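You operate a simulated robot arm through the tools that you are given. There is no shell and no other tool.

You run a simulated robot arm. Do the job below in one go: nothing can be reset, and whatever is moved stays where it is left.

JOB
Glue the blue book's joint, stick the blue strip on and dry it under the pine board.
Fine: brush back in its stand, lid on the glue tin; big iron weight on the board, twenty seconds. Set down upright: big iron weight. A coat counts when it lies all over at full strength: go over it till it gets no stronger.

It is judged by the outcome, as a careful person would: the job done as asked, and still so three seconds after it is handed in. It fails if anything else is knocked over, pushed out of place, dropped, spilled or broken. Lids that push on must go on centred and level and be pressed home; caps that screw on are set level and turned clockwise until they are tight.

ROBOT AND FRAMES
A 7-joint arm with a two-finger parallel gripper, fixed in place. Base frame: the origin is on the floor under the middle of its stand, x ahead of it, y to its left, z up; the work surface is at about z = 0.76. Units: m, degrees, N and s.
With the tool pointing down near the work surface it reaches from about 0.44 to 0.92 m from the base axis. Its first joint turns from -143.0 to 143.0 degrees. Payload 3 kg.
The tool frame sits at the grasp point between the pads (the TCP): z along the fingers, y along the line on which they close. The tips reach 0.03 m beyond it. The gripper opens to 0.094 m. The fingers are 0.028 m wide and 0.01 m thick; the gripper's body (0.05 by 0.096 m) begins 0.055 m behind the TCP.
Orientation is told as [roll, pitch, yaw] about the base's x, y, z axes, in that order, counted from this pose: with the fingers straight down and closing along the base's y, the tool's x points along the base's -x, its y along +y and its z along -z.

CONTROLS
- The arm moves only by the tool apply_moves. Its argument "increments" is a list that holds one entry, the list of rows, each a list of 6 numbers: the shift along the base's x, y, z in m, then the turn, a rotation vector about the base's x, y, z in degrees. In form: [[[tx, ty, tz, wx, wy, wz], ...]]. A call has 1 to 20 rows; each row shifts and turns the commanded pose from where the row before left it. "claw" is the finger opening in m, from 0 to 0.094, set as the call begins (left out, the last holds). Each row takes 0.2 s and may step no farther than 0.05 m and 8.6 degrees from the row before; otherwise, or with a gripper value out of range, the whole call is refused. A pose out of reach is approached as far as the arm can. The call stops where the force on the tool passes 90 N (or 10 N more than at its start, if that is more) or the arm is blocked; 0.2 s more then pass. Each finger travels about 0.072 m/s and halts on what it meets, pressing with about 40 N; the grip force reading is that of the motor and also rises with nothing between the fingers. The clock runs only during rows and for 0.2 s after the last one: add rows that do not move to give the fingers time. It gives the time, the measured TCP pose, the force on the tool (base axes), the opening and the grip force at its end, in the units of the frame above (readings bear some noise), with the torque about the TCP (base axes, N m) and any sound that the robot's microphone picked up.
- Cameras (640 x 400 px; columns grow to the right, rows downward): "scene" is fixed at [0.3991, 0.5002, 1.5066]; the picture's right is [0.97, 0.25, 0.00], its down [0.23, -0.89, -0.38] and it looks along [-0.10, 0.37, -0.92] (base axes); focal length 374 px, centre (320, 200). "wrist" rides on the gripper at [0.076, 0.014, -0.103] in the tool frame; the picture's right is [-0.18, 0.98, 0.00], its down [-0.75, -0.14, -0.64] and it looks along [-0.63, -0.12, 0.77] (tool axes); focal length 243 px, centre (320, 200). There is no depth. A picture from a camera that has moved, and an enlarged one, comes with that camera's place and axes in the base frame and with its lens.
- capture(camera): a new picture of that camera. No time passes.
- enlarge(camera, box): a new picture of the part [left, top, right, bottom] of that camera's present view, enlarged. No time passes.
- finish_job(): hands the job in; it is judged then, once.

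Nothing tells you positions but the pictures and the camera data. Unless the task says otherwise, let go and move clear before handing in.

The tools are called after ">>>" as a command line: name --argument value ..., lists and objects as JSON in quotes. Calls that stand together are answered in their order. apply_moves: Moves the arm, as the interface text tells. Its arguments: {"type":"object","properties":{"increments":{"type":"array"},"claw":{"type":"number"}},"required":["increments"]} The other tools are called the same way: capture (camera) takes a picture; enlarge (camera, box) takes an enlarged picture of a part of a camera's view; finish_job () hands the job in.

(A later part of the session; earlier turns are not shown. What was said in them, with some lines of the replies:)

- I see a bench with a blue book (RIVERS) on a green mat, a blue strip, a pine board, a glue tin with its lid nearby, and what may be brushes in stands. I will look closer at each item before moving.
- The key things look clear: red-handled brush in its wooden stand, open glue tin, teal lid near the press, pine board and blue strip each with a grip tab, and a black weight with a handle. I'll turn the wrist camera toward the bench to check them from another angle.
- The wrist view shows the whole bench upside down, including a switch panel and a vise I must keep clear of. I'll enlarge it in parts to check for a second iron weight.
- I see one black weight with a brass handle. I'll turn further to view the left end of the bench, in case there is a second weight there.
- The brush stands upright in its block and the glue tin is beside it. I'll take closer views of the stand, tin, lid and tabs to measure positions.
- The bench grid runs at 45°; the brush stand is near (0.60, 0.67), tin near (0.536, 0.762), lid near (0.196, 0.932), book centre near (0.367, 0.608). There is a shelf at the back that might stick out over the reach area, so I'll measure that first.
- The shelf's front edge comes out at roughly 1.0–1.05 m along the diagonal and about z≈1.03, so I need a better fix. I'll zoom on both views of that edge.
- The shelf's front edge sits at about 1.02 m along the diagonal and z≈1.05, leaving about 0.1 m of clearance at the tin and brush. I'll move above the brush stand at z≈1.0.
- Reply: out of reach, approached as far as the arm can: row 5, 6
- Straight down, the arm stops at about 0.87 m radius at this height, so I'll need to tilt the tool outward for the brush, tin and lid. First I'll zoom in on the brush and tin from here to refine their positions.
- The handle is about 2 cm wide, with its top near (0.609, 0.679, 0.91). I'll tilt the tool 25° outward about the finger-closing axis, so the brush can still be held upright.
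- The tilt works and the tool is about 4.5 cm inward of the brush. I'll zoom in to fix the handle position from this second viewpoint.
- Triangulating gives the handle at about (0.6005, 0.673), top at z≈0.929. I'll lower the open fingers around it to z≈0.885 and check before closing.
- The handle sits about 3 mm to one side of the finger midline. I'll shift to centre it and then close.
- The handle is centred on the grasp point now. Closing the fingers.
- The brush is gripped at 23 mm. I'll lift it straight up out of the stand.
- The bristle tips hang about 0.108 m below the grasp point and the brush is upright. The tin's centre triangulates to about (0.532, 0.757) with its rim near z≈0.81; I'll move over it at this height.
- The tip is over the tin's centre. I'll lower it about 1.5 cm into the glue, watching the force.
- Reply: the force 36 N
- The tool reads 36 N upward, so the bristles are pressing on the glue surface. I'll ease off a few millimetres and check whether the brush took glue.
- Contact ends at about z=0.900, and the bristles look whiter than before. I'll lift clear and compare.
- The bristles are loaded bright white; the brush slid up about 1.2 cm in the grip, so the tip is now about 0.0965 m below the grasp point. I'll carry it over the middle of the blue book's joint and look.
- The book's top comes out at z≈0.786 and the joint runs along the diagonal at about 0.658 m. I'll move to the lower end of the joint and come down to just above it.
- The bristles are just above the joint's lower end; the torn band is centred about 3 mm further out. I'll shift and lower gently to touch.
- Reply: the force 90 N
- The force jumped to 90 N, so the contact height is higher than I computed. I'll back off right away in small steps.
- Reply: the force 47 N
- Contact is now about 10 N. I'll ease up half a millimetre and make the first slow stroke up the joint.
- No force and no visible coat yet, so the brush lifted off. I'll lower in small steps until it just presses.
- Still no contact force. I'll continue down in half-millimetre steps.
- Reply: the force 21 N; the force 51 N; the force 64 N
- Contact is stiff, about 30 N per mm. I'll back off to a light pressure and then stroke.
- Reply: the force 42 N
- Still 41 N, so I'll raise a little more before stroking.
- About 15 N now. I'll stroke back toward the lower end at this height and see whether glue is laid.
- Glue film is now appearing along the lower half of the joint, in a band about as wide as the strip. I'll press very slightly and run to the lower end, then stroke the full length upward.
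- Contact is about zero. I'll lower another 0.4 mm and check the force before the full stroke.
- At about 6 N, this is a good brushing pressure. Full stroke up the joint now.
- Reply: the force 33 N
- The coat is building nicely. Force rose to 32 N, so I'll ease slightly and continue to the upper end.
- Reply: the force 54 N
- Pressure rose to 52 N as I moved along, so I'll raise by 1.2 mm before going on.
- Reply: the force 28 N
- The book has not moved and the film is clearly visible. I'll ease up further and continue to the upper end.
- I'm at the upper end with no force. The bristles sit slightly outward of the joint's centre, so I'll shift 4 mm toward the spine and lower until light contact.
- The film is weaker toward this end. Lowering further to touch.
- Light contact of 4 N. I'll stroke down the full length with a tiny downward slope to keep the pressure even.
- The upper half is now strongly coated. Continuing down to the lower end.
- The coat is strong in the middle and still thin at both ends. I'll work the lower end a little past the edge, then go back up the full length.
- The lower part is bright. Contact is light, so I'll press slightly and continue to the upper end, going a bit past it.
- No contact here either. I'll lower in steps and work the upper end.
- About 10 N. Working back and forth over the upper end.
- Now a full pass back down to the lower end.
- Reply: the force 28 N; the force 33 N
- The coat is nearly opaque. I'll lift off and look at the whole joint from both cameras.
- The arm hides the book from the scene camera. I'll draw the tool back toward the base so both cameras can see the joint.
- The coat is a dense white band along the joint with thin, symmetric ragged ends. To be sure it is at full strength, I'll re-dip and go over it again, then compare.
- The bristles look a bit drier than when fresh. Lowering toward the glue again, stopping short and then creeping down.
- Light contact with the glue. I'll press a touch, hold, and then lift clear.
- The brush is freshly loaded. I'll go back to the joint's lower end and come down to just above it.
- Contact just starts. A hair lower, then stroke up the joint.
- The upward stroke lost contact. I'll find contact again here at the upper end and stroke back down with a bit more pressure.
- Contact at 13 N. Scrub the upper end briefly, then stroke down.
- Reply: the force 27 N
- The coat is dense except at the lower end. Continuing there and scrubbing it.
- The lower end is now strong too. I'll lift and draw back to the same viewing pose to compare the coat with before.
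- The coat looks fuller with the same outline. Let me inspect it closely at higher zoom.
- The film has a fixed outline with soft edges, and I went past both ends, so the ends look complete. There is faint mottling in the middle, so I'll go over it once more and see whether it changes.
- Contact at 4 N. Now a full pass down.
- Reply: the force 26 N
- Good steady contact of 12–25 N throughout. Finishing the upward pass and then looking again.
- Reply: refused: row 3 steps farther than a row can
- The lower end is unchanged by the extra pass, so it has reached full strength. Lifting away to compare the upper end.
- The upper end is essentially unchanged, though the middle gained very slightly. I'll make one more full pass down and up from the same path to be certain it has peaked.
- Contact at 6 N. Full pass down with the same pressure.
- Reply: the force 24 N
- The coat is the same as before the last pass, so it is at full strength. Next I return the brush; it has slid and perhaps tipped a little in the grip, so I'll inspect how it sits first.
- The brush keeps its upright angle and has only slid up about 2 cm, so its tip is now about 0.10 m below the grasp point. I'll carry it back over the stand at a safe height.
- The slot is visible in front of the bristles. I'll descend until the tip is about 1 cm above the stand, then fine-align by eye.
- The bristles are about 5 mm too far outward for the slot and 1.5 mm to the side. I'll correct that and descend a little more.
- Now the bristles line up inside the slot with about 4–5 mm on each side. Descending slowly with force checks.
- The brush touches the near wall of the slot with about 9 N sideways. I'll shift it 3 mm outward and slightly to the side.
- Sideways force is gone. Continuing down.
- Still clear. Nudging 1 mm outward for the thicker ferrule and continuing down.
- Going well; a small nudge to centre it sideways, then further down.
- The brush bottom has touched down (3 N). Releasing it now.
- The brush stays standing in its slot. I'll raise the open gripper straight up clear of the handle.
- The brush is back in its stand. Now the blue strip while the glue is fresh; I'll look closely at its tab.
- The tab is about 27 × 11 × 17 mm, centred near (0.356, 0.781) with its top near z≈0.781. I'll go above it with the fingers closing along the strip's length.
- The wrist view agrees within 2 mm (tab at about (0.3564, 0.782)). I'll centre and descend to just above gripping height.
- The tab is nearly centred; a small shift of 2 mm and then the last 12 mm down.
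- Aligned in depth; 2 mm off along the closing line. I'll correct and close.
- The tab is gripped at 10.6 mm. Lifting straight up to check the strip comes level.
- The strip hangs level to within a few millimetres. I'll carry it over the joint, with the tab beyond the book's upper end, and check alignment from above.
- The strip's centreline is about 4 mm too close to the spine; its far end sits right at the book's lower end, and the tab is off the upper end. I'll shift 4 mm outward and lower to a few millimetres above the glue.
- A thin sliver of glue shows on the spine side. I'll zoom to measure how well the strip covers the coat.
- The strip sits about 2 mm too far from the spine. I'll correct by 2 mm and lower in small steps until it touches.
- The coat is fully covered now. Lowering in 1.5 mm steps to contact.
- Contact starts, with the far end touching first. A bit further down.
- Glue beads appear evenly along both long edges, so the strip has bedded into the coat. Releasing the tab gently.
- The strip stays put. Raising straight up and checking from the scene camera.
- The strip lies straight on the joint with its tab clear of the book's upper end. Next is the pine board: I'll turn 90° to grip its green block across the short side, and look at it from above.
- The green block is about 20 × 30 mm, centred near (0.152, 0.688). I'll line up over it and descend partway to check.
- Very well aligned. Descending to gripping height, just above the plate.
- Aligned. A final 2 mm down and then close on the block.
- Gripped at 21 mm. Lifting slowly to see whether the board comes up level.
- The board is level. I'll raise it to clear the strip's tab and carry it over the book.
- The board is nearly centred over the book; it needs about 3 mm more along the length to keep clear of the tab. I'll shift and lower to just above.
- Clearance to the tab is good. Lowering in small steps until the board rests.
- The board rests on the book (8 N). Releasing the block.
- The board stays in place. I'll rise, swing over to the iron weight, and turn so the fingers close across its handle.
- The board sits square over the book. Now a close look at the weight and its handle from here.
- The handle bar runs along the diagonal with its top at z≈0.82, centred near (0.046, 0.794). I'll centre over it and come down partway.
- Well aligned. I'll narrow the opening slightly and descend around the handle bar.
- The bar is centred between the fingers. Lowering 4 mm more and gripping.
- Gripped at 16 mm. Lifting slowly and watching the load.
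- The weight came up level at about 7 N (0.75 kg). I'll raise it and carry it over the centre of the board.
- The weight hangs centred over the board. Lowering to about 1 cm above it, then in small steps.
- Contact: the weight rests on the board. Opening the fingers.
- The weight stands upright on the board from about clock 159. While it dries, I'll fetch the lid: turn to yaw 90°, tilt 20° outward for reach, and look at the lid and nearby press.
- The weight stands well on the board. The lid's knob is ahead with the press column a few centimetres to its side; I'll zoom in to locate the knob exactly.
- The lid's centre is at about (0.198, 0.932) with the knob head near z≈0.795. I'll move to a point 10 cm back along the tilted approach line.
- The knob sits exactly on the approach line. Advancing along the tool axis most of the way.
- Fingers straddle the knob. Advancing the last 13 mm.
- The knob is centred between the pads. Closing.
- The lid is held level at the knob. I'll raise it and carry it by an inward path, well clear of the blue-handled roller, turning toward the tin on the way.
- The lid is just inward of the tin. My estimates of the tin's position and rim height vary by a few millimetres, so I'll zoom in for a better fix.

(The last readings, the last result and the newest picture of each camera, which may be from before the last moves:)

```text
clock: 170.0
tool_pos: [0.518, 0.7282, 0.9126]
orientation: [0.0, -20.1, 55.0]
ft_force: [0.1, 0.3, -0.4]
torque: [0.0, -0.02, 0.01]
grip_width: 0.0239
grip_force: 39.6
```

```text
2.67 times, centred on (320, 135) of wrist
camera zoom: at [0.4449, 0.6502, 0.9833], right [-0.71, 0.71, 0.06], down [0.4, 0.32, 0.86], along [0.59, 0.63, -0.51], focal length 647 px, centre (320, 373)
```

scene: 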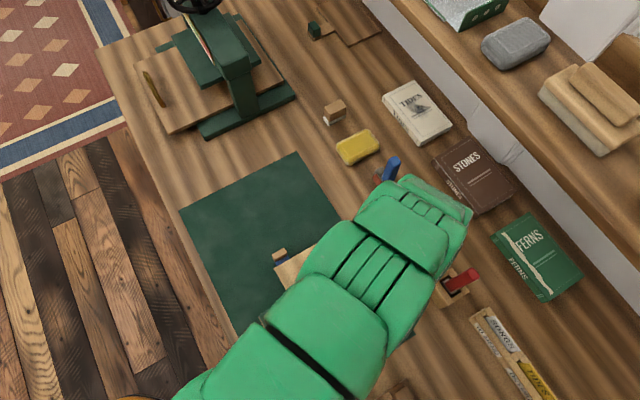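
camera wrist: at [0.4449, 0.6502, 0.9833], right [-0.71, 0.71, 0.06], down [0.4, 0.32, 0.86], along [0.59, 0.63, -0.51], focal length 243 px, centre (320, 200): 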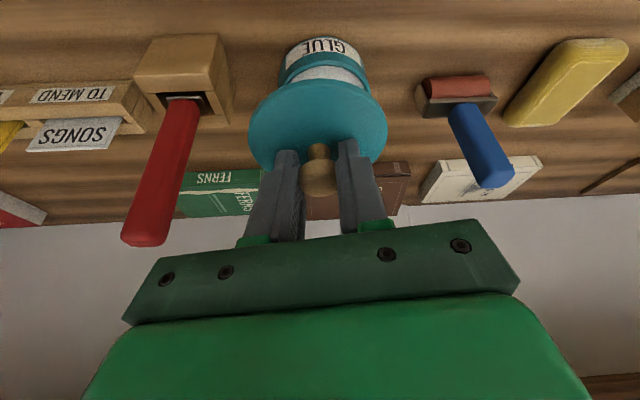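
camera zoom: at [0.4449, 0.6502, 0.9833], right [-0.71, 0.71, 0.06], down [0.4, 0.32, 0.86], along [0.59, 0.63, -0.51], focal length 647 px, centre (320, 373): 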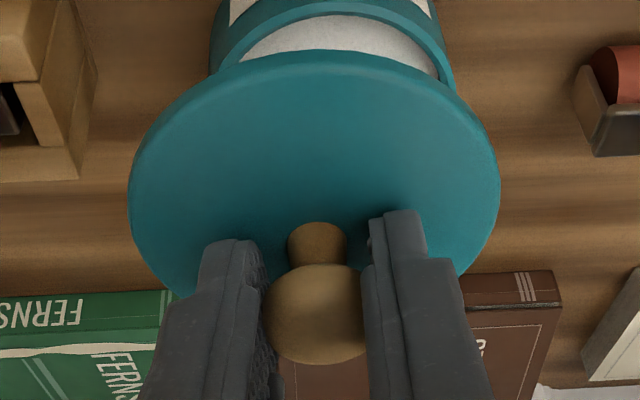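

The tin's rim comes out at z≈0.796, and the lid needs to move about 33 mm outward to sit over it. I'll move most of that, lower closer, and compare edges.

>>> apply_moves --increments '[[[0.0086, 0.0123, 0, 0, 0, 0], [0.0086, 0.0123, -0.01, 0, 0, 0], [0, 0, -0.02, 0, 0, 0], [0, 0, -0.015, 0, 0, 0], [0, 0, 0, 0, 0, 0]]]'

>>> enlarge --camera "wrist" --box '[220, 20, 420, 180]'

>>> enlarge --camera "scene" --box '[360, 190, 480, 290]'

```text
clock: 171.2
tool_pos: [0.5361, 0.7508, 0.866]
orientation: [0.1, -20.1, 55.0]
ft_force: [0.4, 0.1, -0.6]
torque: [0.02, 0.01, 0.01]
grip_width: 0.0243
grip_force: 39.8
```

```text
2.50 times, centred on (320, 100) of wrist
camera zoom: at [0.4623, 0.6738, 0.9364], right [-0.71, 0.71, 0.06], down [0.4, 0.32, 0.86], along [0.59, 0.63, -0.51], focal length 606 px, centre (320, 450)
```

zoom: 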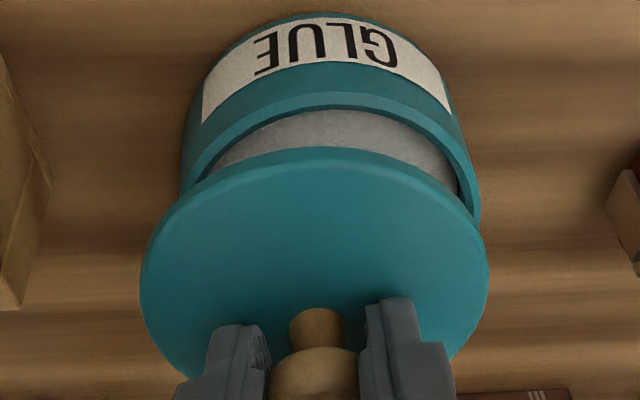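

```text
4.00 times, centred on (420, 240) of scene
camera zoom: at [0.3991, 0.5002, 1.5066], right [0.97, 0.25, 0.0], down [0.23, -0.89, -0.38], along [-0.1, 0.37, -0.92], focal length 1496 px, centre (-80, 40)
```

zoom: 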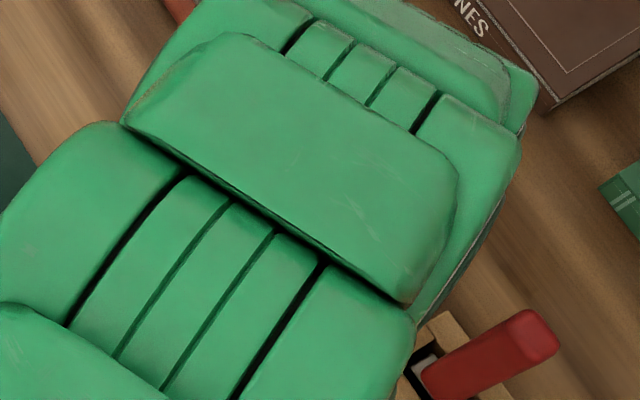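

Very close: the lid needs about 2 mm outward and 2 mm sideways. I'll apply that and come down to about 7 mm above the rim.

>>> apply_moves --increments '[[[-0.0003, 0.0029, -0.006, 0, 0, 0], [0, 0, -0.008, 0, 0, 0], [0, 0, 0, 0, 0, 0]]]'

>>> enlarge --camera "wrist" --box '[220, 20, 420, 180]'

>>> enlarge --camera "wrist" --box '[240, 40, 320, 100]'

>>> enlarge --camera "wrist" --box '[320, 40, 400, 100]'

```text
clock: 172.0
tool_pos: [0.5349, 0.7542, 0.8527]
orientation: [0.0, -20.0, 55.1]
ft_force: [-0.8, -0.1, -0.3]
torque: [0.0, 0.0, 0.02]
grip_width: 0.024
grip_force: 39.5
```

```text
2.50 times, centred on (320, 100) of wrist
camera zoom: at [0.4621, 0.6761, 0.9234], right [-0.71, 0.71, 0.06], down [0.4, 0.32, 0.86], along [0.59, 0.63, -0.5], focal length 606 px, centre (320, 450)
```

zoom: 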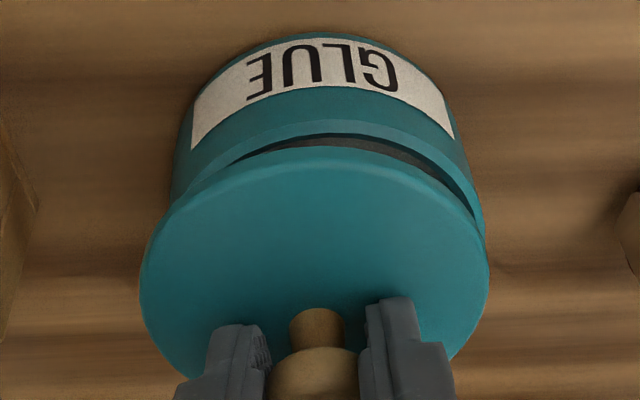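

```text
6.67 times, centred on (280, 70) of wrist
camera zoom: at [0.4621, 0.6761, 0.9234], right [-0.71, 0.71, 0.06], down [0.4, 0.32, 0.86], along [0.59, 0.63, -0.5], focal length 1618 px, centre (587, 1067)
```

zoom: 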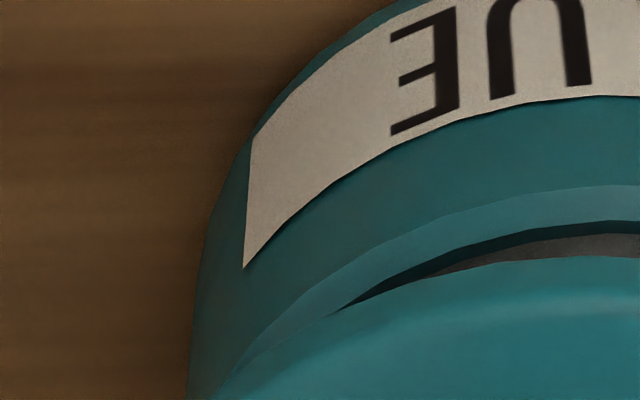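

```text
6.67 times, centred on (360, 70) of wrist
camera zoom: at [0.4621, 0.6761, 0.9234], right [-0.71, 0.71, 0.06], down [0.4, 0.32, 0.86], along [0.59, 0.63, -0.5], focal length 1618 px, centre (53, 1067)
```

zoom: 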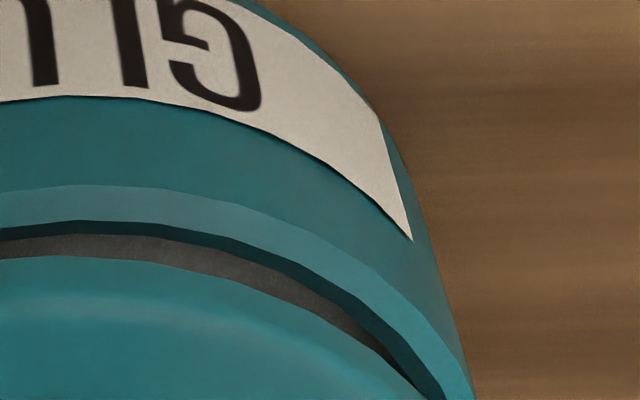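

Almost concentric. Before setting it down I want to verify the lid is still level in the grip, so I'll zoom in on its outline.

>>> enlarge --camera "wrist" --box '[250, 60, 400, 200]'

```text
2.86 times, centred on (325, 130) of wrist
camera zoom: at [0.4621, 0.6761, 0.9234], right [-0.71, 0.71, 0.06], down [0.4, 0.32, 0.86], along [0.59, 0.63, -0.5], focal length 693 px, centre (306, 400)
```

zoom: 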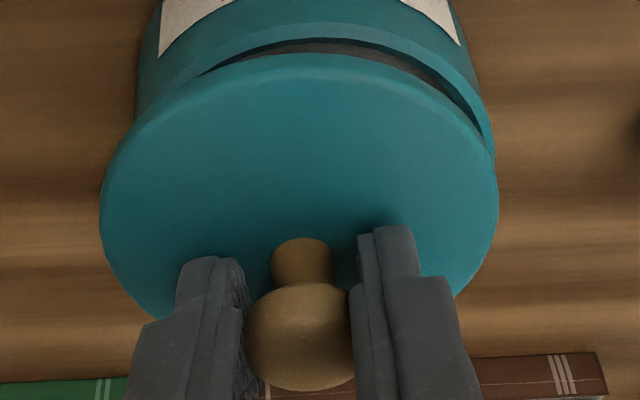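

The outline fits a level disc to within a degree or two. I'll nudge 1.5 mm sideways and lower onto the rim in small steps.

>>> apply_moves --increments '[[[-0.0012, 0.0009, -0.003, 0, 0, 0], [0, 0, 0, 0, 0, 0]]]'

>>> apply_moves --increments '[[[0, 0, -0.002, 0, 0, 0], [0, 0, 0, 0, 0, 0]]]'

>>> enlarge --camera "wrist" --box '[220, 20, 420, 180]'

```text
clock: 172.6
tool_pos: [0.5338, 0.756, 0.8499]
orientation: [0.0, -20.0, 55.0]
ft_force: [-0.3, 0.1, -0.6]
torque: [0.01, 0.03, 0.02]
grip_width: 0.0239
grip_force: 40.4
```

```text
clock: 173.2
tool_pos: [0.5336, 0.7553, 0.8479]
orientation: [0.0, -19.9, 55.0]
ft_force: [-0.9, 0.2, -0.5]
torque: [0.01, 0.02, -0.01]
grip_width: 0.0237
grip_force: 40.3
```

```text
2.50 times, centred on (320, 100) of wrist
camera zoom: at [0.4609, 0.6771, 0.9182], right [-0.71, 0.71, 0.06], down [0.4, 0.32, 0.86], along [0.59, 0.63, -0.5], focal length 606 px, centre (320, 450)
```

zoom: 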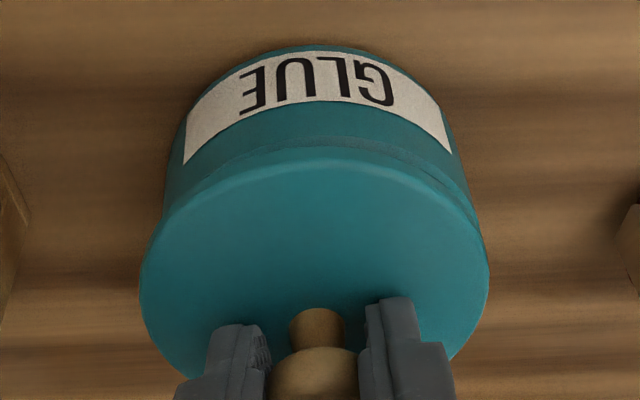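

>>> enlarge --camera "wrist" --box '[240, 60, 320, 120]'

>>> enlarge --camera "wrist" --box '[320, 60, 400, 120]'

```text
6.67 times, centred on (280, 90) of wrist
camera zoom: at [0.4609, 0.6771, 0.9182], right [-0.71, 0.71, 0.06], down [0.4, 0.32, 0.86], along [0.59, 0.63, -0.5], focal length 1618 px, centre (587, 933)
```

zoom: 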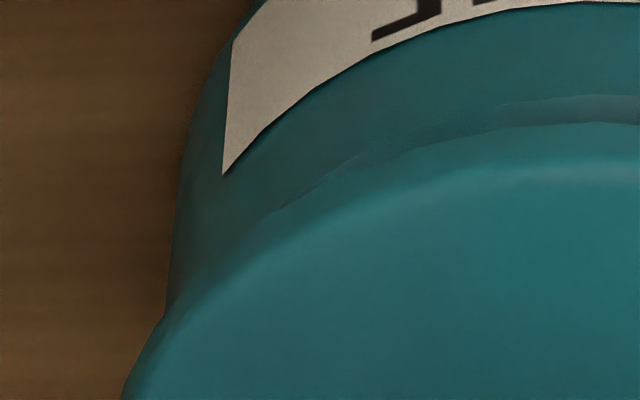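

```text
6.67 times, centred on (360, 90) of wrist
camera zoom: at [0.4609, 0.6771, 0.9182], right [-0.71, 0.71, 0.06], down [0.4, 0.32, 0.86], along [0.59, 0.63, -0.5], focal length 1618 px, centre (53, 933)
```

zoom: 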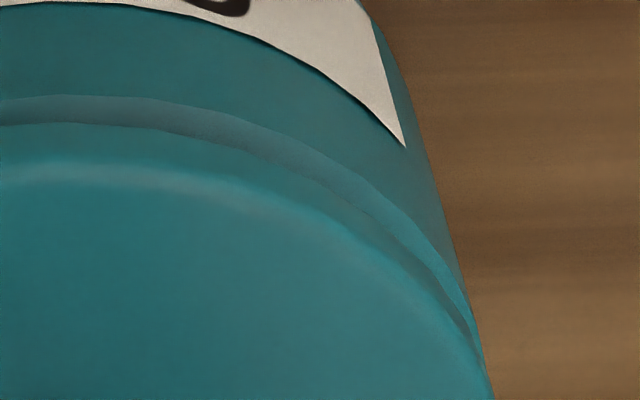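

The lid is within about 1 mm of centred; one last small nudge and continue down.

>>> apply_moves --increments '[[[-0.001, 0.0007, -0.0015, 0, 0, 0], [0, 0, 0, 0, 0, 0]]]'

>>> apply_moves --increments '[[[0, 0, -0.0015, 0, 0, 0], [0, 0, 0, 0, 0, 0]]]'

```text
clock: 173.8
tool_pos: [0.5342, 0.7554, 0.846]
orientation: [0.0, -20.0, 55.0]
ft_force: [-0.2, 0.3, -0.7]
torque: [-0.01, -0.01, -0.03]
grip_width: 0.0239
grip_force: 40.3
```

```text
clock: 174.4
tool_pos: [0.5327, 0.7556, 0.845]
orientation: [0.0, -20.0, 55.1]
ft_force: [0.9, 1.5, -0.8]
torque: [0.0, -0.03, 0.02]
grip_width: 0.0236
grip_force: 40.1
```

>>> apply_moves --increments '[[[0, 0, -0.0012, 0, 0, 0], [0, 0, 0, 0, 0, 0]]]'

```text
clock: 175.0
tool_pos: [0.5318, 0.7561, 0.8438]
orientation: [0.0, -20.0, 54.9]
ft_force: [0.2, 0.6, 0.0]
torque: [0.02, 0.0, 0.0]
grip_width: 0.0238
grip_force: 39.8
```

>>> apply_moves --increments '[[[0, 0, -0.0012, 0, 0, 0], [0, 0, 0, 0, 0, 0]]]'

>>> enlarge --camera "wrist" --box '[220, 20, 420, 180]'

```text
clock: 175.6
tool_pos: [0.5315, 0.756, 0.8429]
orientation: [0.1, -20.0, 55.0]
ft_force: [0.0, -0.3, -1.2]
torque: [0.01, 0.02, 0.02]
grip_width: 0.0235
grip_force: 40.3
```

```text
2.50 times, centred on (320, 100) of wrist
camera zoom: at [0.4594, 0.678, 0.9131], right [-0.71, 0.71, 0.06], down [0.4, 0.32, 0.86], along [0.59, 0.63, -0.5], focal length 606 px, centre (320, 450)
```

zoom: 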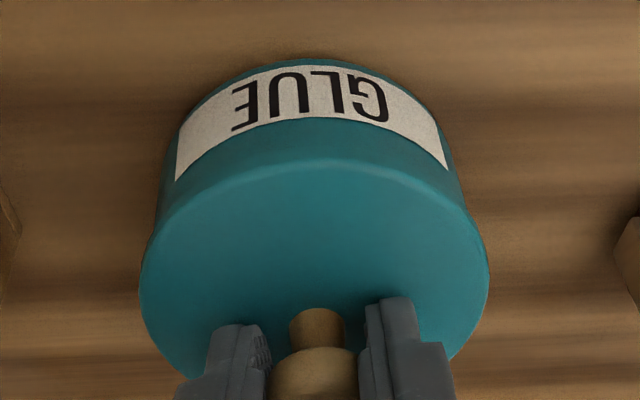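

>>> apply_moves --increments '[[[0, 0, -0.0012, 0, 0, 0], [0, 0, 0, 0, 0, 0]]]'

```text
clock: 176.2
tool_pos: [0.5328, 0.755, 0.8415]
orientation: [0.0, -20.0, 55.0]
ft_force: [1.3, 2.7, 0.9]
torque: [0.02, -0.06, 0.02]
grip_width: 0.0235
grip_force: 39.3
```

A slight outward push from the rim (3 N): I'll give way 1 mm in that direction and continue.

>>> apply_moves --increments '[[[0.0005, 0.001, 0, 0, 0, 0], [0, 0, 0, 0, 0, 0]]]'

>>> apply_moves --increments '[[[0, 0, -0.001, 0, 0, 0], [0, 0, 0, 0, 0, 0]]]'

```text
clock: 176.8
tool_pos: [0.5325, 0.7567, 0.8413]
orientation: [0.0, -20.1, 54.9]
ft_force: [-0.8, 1.0, -0.7]
torque: [-0.01, -0.01, 0.02]
grip_width: 0.0234
grip_force: 40.0
```

```text
clock: 177.4
tool_pos: [0.5313, 0.7579, 0.8398]
orientation: [0.0, -20.0, 55.0]
ft_force: [-1.2, -0.2, -1.1]
torque: [0.0, -0.03, 0.0]
grip_width: 0.0235
grip_force: 40.4
```

>>> apply_moves --increments '[[[0, 0, -0.001, 0, 0, 0], [0, 0, 0, 0, 0, 0]]]'

>>> enlarge --camera "wrist" --box '[220, 20, 420, 180]'

```text
clock: 178.0
tool_pos: [0.5313, 0.7565, 0.8395]
orientation: [0.1, -19.9, 55.0]
ft_force: [-0.5, -0.3, -0.6]
torque: [-0.03, 0.03, 0.0]
grip_width: 0.0236
grip_force: 40.1
```

```text
2.50 times, centred on (320, 100) of wrist
camera zoom: at [0.4587, 0.679, 0.9107], right [-0.71, 0.71, 0.06], down [0.4, 0.32, 0.86], along [0.59, 0.63, -0.5], focal length 606 px, centre (320, 450)
```

zoom: 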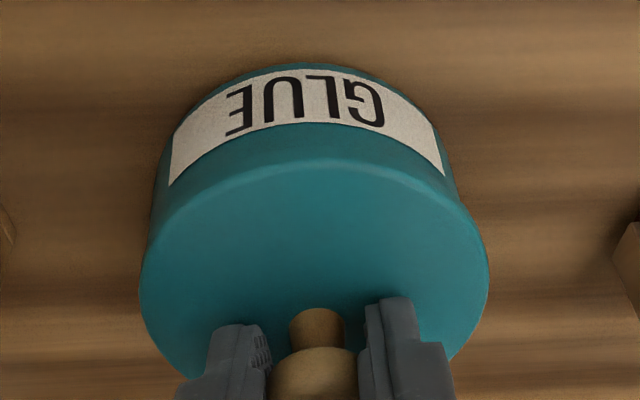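

>>> enlarge --camera "wrist" --box '[240, 60, 320, 120]'

>>> enlarge --camera "wrist" --box '[320, 60, 400, 120]'

```text
6.67 times, centred on (280, 90) of wrist
camera zoom: at [0.4587, 0.679, 0.9107], right [-0.71, 0.71, 0.06], down [0.4, 0.32, 0.86], along [0.59, 0.63, -0.5], focal length 1618 px, centre (587, 933)
```

zoom: 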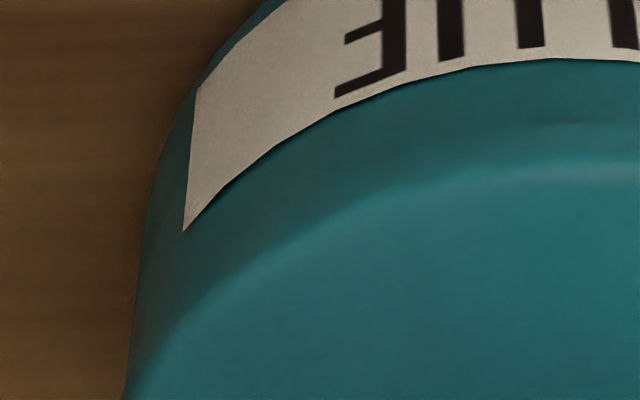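

```text
6.67 times, centred on (360, 90) of wrist
camera zoom: at [0.4587, 0.679, 0.9107], right [-0.71, 0.71, 0.06], down [0.4, 0.32, 0.86], along [0.59, 0.63, -0.5], focal length 1618 px, centre (53, 933)
```

zoom: 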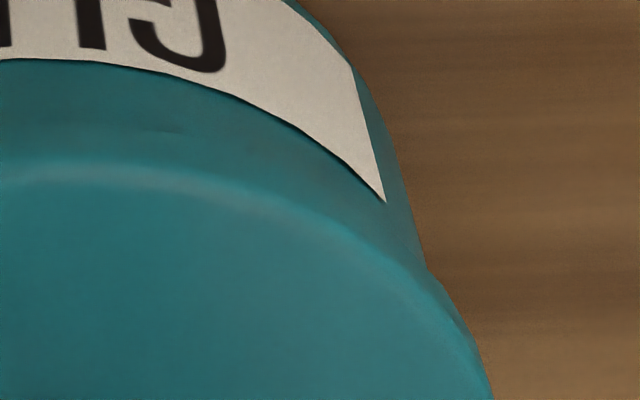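

The lid has drifted about 2 mm to one side relative to the tin; I'll bring it back and keep descending gently.

>>> apply_moves --increments '[[[0.0014, -0.001, 0, 0, 0, 0], [0, 0, 0, 0, 0, 0]]]'

>>> enlarge --camera "wrist" --box '[220, 20, 420, 180]'

```text
clock: 178.6
tool_pos: [0.5322, 0.7545, 0.8402]
orientation: [0.0, -19.9, 55.1]
ft_force: [0.9, 0.8, 0.5]
torque: [-0.02, -0.01, 0.03]
grip_width: 0.0234
grip_force: 40.5
```

```text
2.50 times, centred on (320, 100) of wrist
camera zoom: at [0.4601, 0.678, 0.9111], right [-0.71, 0.71, 0.06], down [0.4, 0.32, 0.86], along [0.59, 0.63, -0.5], focal length 606 px, centre (320, 450)
```

zoom: 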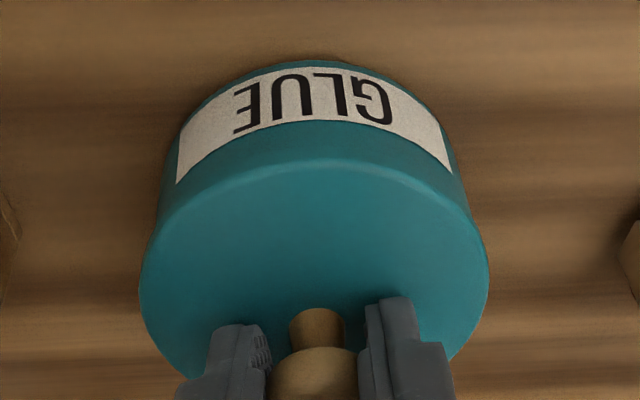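

>>> apply_moves --increments '[[[0, 0, -0.001, 0, 0, 0], [0, 0, 0, 0, 0, 0]]]'

```text
clock: 179.2
tool_pos: [0.5332, 0.7552, 0.84]
orientation: [0.0, -20.2, 55.0]
ft_force: [-0.5, 4.7, 18.4]
torque: [-0.26, 0.16, 0.08]
grip_width: 0.0236
grip_force: 40.1
heard: snap
```

I heard a snap with 18 N of push, which suggests the lid has seated. Let me look before doing anything more.

>>> enlarge --camera "wrist" --box '[220, 20, 420, 180]'

>>> enlarge --camera "wrist" --box '[240, 60, 400, 160]'

```text
2.50 times, centred on (320, 100) of wrist
camera zoom: at [0.4603, 0.6783, 0.9107], right [-0.71, 0.7, 0.06], down [0.39, 0.32, 0.86], along [0.59, 0.63, -0.5], focal length 606 px, centre (320, 450)
```

zoom: 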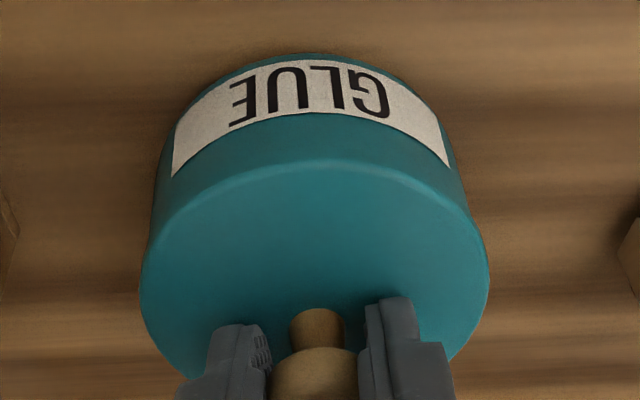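

```text
4.00 times, centred on (320, 110) of wrist
camera zoom: at [0.4603, 0.6783, 0.9107], right [-0.71, 0.7, 0.06], down [0.39, 0.32, 0.86], along [0.59, 0.63, -0.5], focal length 970 px, centre (320, 560)
```

zoom: 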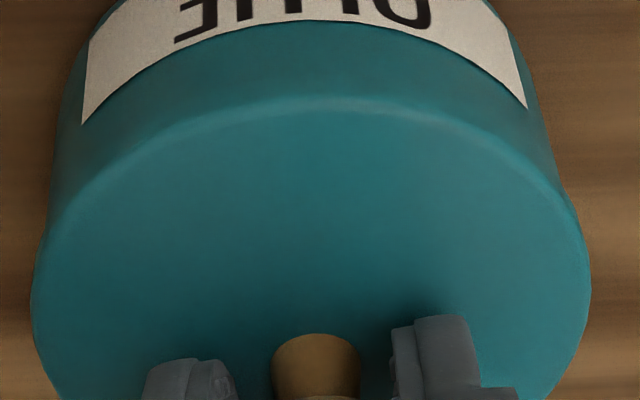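

The lid's edge sits flush around the tin. I'll release the knob and look at it freely.

>>> apply_moves --increments '[[[0, 0, 0, 0, 0, 0], [0, 0, 0, 0, 0, 0], [0, 0, 0, 0, 0, 0]]]' --claw 0.05

>>> apply_moves --increments '[[[-0.0025, -0.0035, 0.012, 0, 0, 0], [-0.005, -0.007, 0.024, 0, 0, 0], [-0.008, -0.0115, 0.038, 0, 0, 0], [-0.01, -0.0143, 0.035, 0, 0, 0], [0, 0, 0, 0, 0, 0]]]'

>>> capture --camera "wrist"

>>> enlarge --camera "wrist" --box '[240, 20, 400, 140]'

```text
clock: 180.0
tool_pos: [0.5329, 0.7562, 0.84]
orientation: [0.0, -20.0, 55.0]
ft_force: [4.5, 1.6, 17.9]
torque: [0.01, -0.08, 0.05]
grip_width: 0.0454
grip_force: 0.0
```

```text
clock: 181.2
tool_pos: [0.5076, 0.7215, 0.9463]
orientation: [0.0, -19.9, 55.1]
ft_force: [0.2, 0.0, -0.6]
torque: [0.01, -0.03, 0.0]
grip_width: 0.0501
grip_force: 0.1
```

```text
taken
camera wrist: at [0.4346, 0.6438, 1.0165], right [-0.71, 0.71, 0.06], down [0.4, 0.32, 0.86], along [0.59, 0.63, -0.51], focal length 243 px, centre (320, 200)
```

wrist: 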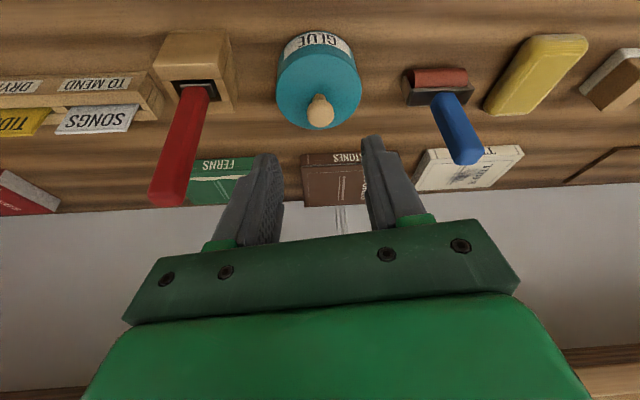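

```text
3.33 times, centred on (320, 80) of wrist
camera zoom: at [0.4346, 0.6438, 1.0165], right [-0.71, 0.71, 0.06], down [0.4, 0.32, 0.86], along [0.59, 0.63, -0.51], focal length 809 px, centre (320, 600)
```

zoom: 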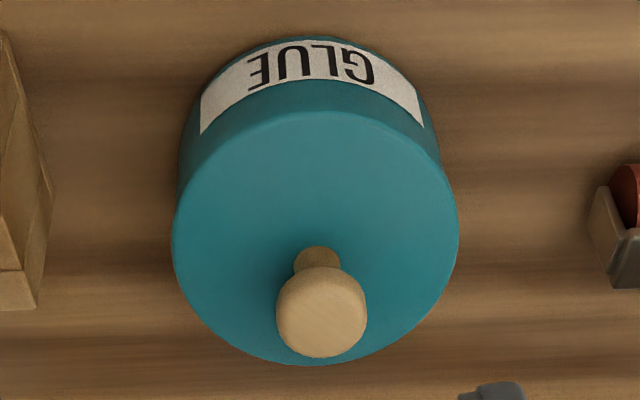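

The lid looks seated and even. Moving the arm aside to verify with the scene camera.

>>> apply_moves --increments '[[[-0.03, -0.035, 0.01, 0, 0, 0], [-0.03, -0.035, 0, 0, 0, 0], [-0.035, -0.03, 0, 0, 0, 0], [-0.035, -0.03, 0, 0, 0, 0], [0, 0, 0, 0, 0, 0]]]'

>>> capture --camera "scene"

>>> enlarge --camera "scene" --box '[380, 200, 460, 270]'

>>> enlarge --camera "wrist" --box '[260, 60, 400, 180]'

```text
clock: 182.4
tool_pos: [0.3755, 0.5905, 0.9587]
orientation: [0.0, -20.0, 54.9]
ft_force: [-0.3, 0.5, -0.3]
torque: [0.05, 0.01, 0.0]
grip_width: 0.0499
grip_force: 0.1
```

```text
taken
```

scene: 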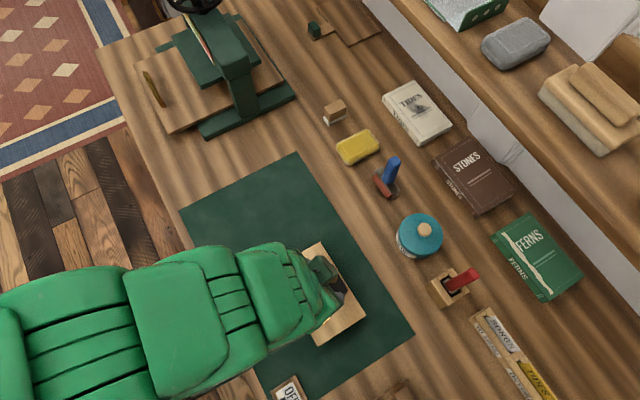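

```text
5.71 times, centred on (420, 235) of scene
camera zoom: at [0.3991, 0.5002, 1.5066], right [0.97, 0.25, 0.0], down [0.23, -0.89, -0.38], along [-0.1, 0.37, -0.92], focal length 2137 px, centre (-251, 0)
```

zoom: 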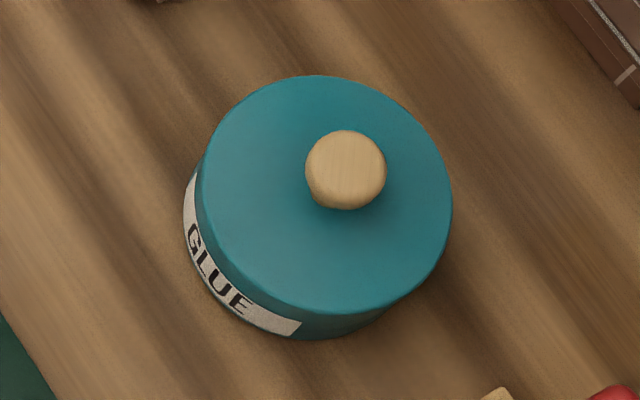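

```text
3.33 times, centred on (330, 120) of wrist
camera zoom: at [0.3023, 0.512, 1.03], right [-0.71, 0.71, 0.06], down [0.4, 0.32, 0.86], along [0.59, 0.63, -0.5], focal length 809 px, centre (287, 467)
```

zoom: 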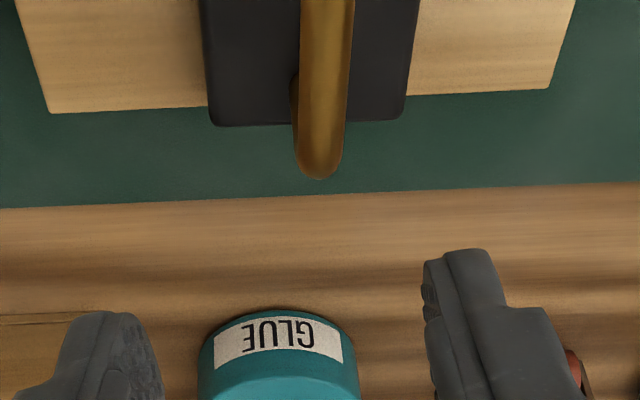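

The lid is centred and level, the tin has not moved, and the snap indicates it is home. I'll retract the arm upward to its starting pose, which also gives extra drying time, and then check everything.

>>> apply_moves --increments '[[[0, 0, 0.04, 0, 0, 0], [-0.01, -0.005, 0.045, 0, 0, 0], [-0.015, -0.005, 0.045, -5.46, 3.82, 0], [-0.02, -0.01, 0.04, -5.46, 3.82, 0], [-0.03, -0.01, 0.01, -5.46, 3.82, 0], [-0.03, -0.014, 0, 0, 0, -7.85], [-0.0325, -0.014, 0, 0, 0, -7.85], [0, 0, 0, 0, 0, -7.85], [0, 0, 0, 0, 0, -7.85], [0, 0, 0, 0, 0, -7.85], [0, 0, 0, 0, 0, -7.85], [0, 0, 0, 0, 0, -7.85], [0, 0, 0, 0, 0, 0]]]'

>>> capture --camera "scene"

>>> enlarge --camera "scene" --box '[240, 220, 390, 350]'

>>> enlarge --camera "scene" --box '[380, 200, 500, 310]'

```text
clock: 185.2
tool_pos: [0.24, 0.5313, 1.1374]
orientation: [0.1, 0.1, 0.1]
ft_force: [-0.2, -0.3, 0.6]
torque: [-0.01, 0.0, 0.0]
grip_width: 0.0499
grip_force: 0.0
```

```text
taken
```

scene: 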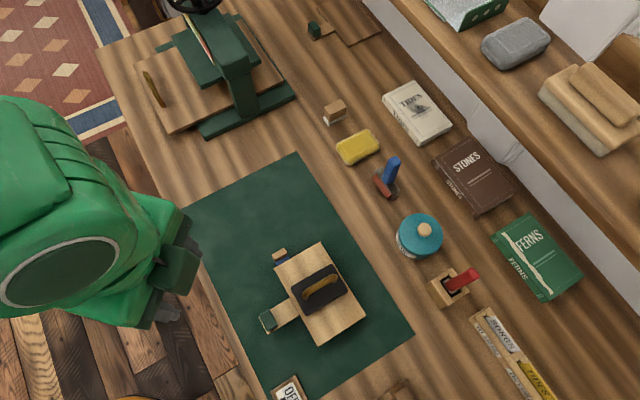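

```text
3.08 times, centred on (315, 285) of scene
camera zoom: at [0.3991, 0.5002, 1.5066], right [0.97, 0.25, 0.0], down [0.23, -0.89, -0.38], along [-0.1, 0.37, -0.92], focal length 1150 px, centre (335, -62)
```

zoom: 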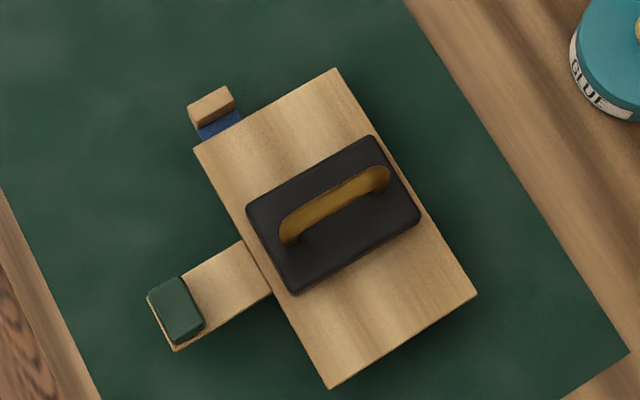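

```text
3.64 times, centred on (440, 255) of scene
camera zoom: at [0.3991, 0.5002, 1.5066], right [0.97, 0.25, 0.0], down [0.23, -0.89, -0.38], along [-0.1, 0.37, -0.92], focal length 1360 px, centre (-116, 0)
```

zoom: 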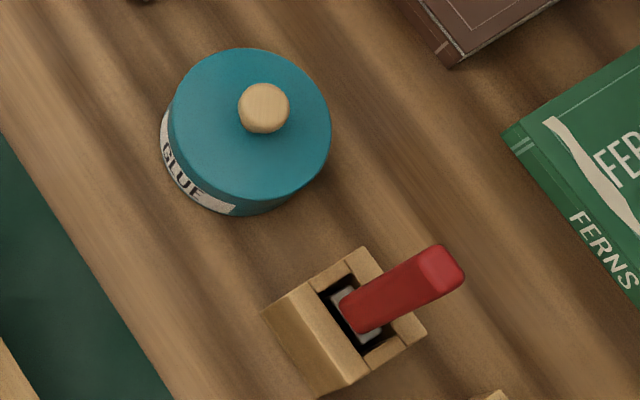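

Everything looks in order. I'll compare the brush against its original view and inspect the lid's fit once more, while adding a few more seconds of drying.

>>> apply_moves --increments '[[[0, 0, 0, 0, 0, 0], [0, 0, 0, 0, 0, 0], [0, 0, 0, 0, 0, 0], [0, 0, 0, 0, 0, 0], [0, 0, 0, 0, 0, 0], [0, 0, 0, 0, 0, 0], [0, 0, 0, 0, 0, 0], [0, 0, 0, 0, 0, 0], [0, 0, 0, 0, 0, 0], [0, 0, 0, 0, 0, 0], [0, 0, 0, 0, 0, 0], [0, 0, 0, 0, 0, 0], [0, 0, 0, 0, 0, 0], [0, 0, 0, 0, 0, 0], [0, 0, 0, 0, 0, 0]]]'

>>> enlarge --camera "scene" --box '[420, 250, 500, 310]'

>>> enlarge --camera "scene" --box '[390, 205, 450, 265]'

>>> capture --camera "wrist"

```text
clock: 188.4
tool_pos: [0.241, 0.5308, 1.1361]
orientation: [0.0, -0.1, 0.1]
ft_force: [1.2, 0.0, 0.0]
torque: [0.01, 0.01, 0.03]
grip_width: 0.0498
grip_force: 0.0
```

```text
6.67 times, centred on (460, 280) of scene
camera zoom: at [0.3991, 0.5002, 1.5066], right [0.97, 0.25, 0.0], down [0.23, -0.89, -0.38], along [-0.1, 0.37, -0.92], focal length 2493 px, centre (-613, -333)
```

zoom: 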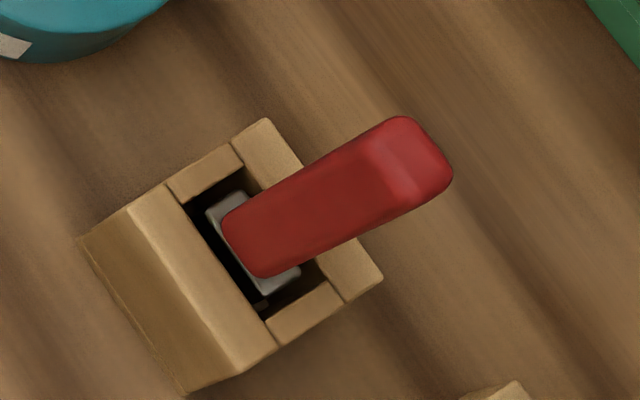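

```text
6.67 times, centred on (420, 235) of scene
camera zoom: at [0.3991, 0.5002, 1.5066], right [0.97, 0.25, 0.0], down [0.23, -0.89, -0.38], along [-0.1, 0.37, -0.92], focal length 2493 px, centre (-347, -33)
```

zoom: 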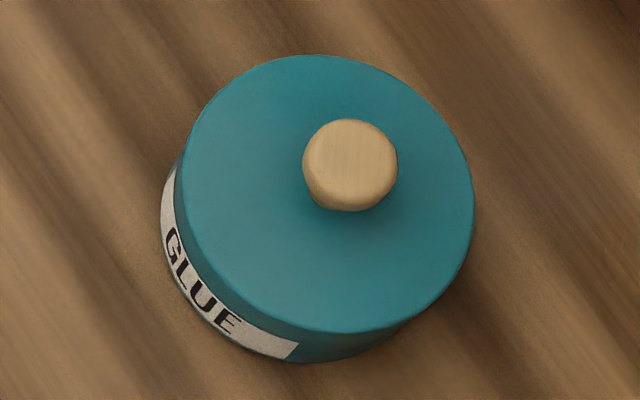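

```text
taken
camera wrist: at [0.1644, 0.5462, 1.2402], right [0.18, 0.98, 0.0], down [0.75, -0.14, 0.64], along [0.63, -0.12, -0.77], focal length 243 px, centre (320, 200)
```

wrist: 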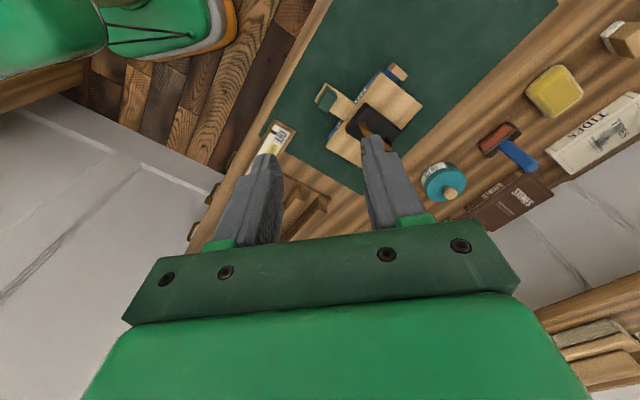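

The blue book's joint is glued at full coat and the blue strip is stuck along it. The pine board is on top with the big iron weight standing upright, and it has been there about 30 s. The brush is back in its stand exactly as it was, the lid snapped onto the tin centred and level, and nothing else has moved. The arm is clear, so I'm handing in.

>>> finish_job

```text
The job is handed in.
```

I glued the blue book's joint, stuck the blue strip on and dried it under the pine board, then handed the job in. I haven't seen a verdict on it.

- **Glue:** I went over the joint until a further pass with the loaded brush no longer changed how it looked.
- **Strip:** It lies straight along the joint, with its tab just off the book's upper end. Beads of glue squeezed out along both long edges and some white showed through the strip.
- **Book position:** The brushing shifted the book about 1–2 mm along its length.
- **Drying:** The pine board sits square on the book with the big iron weight upright in its middle. It had been under the weight about 30 seconds when I handed in. I left both in place, because the job didn't say to take them off.
- **Brush and tin:** The brush is back in its stand, matching its starting picture. The lid went on centred and level with an audible snap; I took that as fully home and didn't press it again.

I saw nothing else on the bench moved or knocked over, and the arm was back at its starting position when I handed in.
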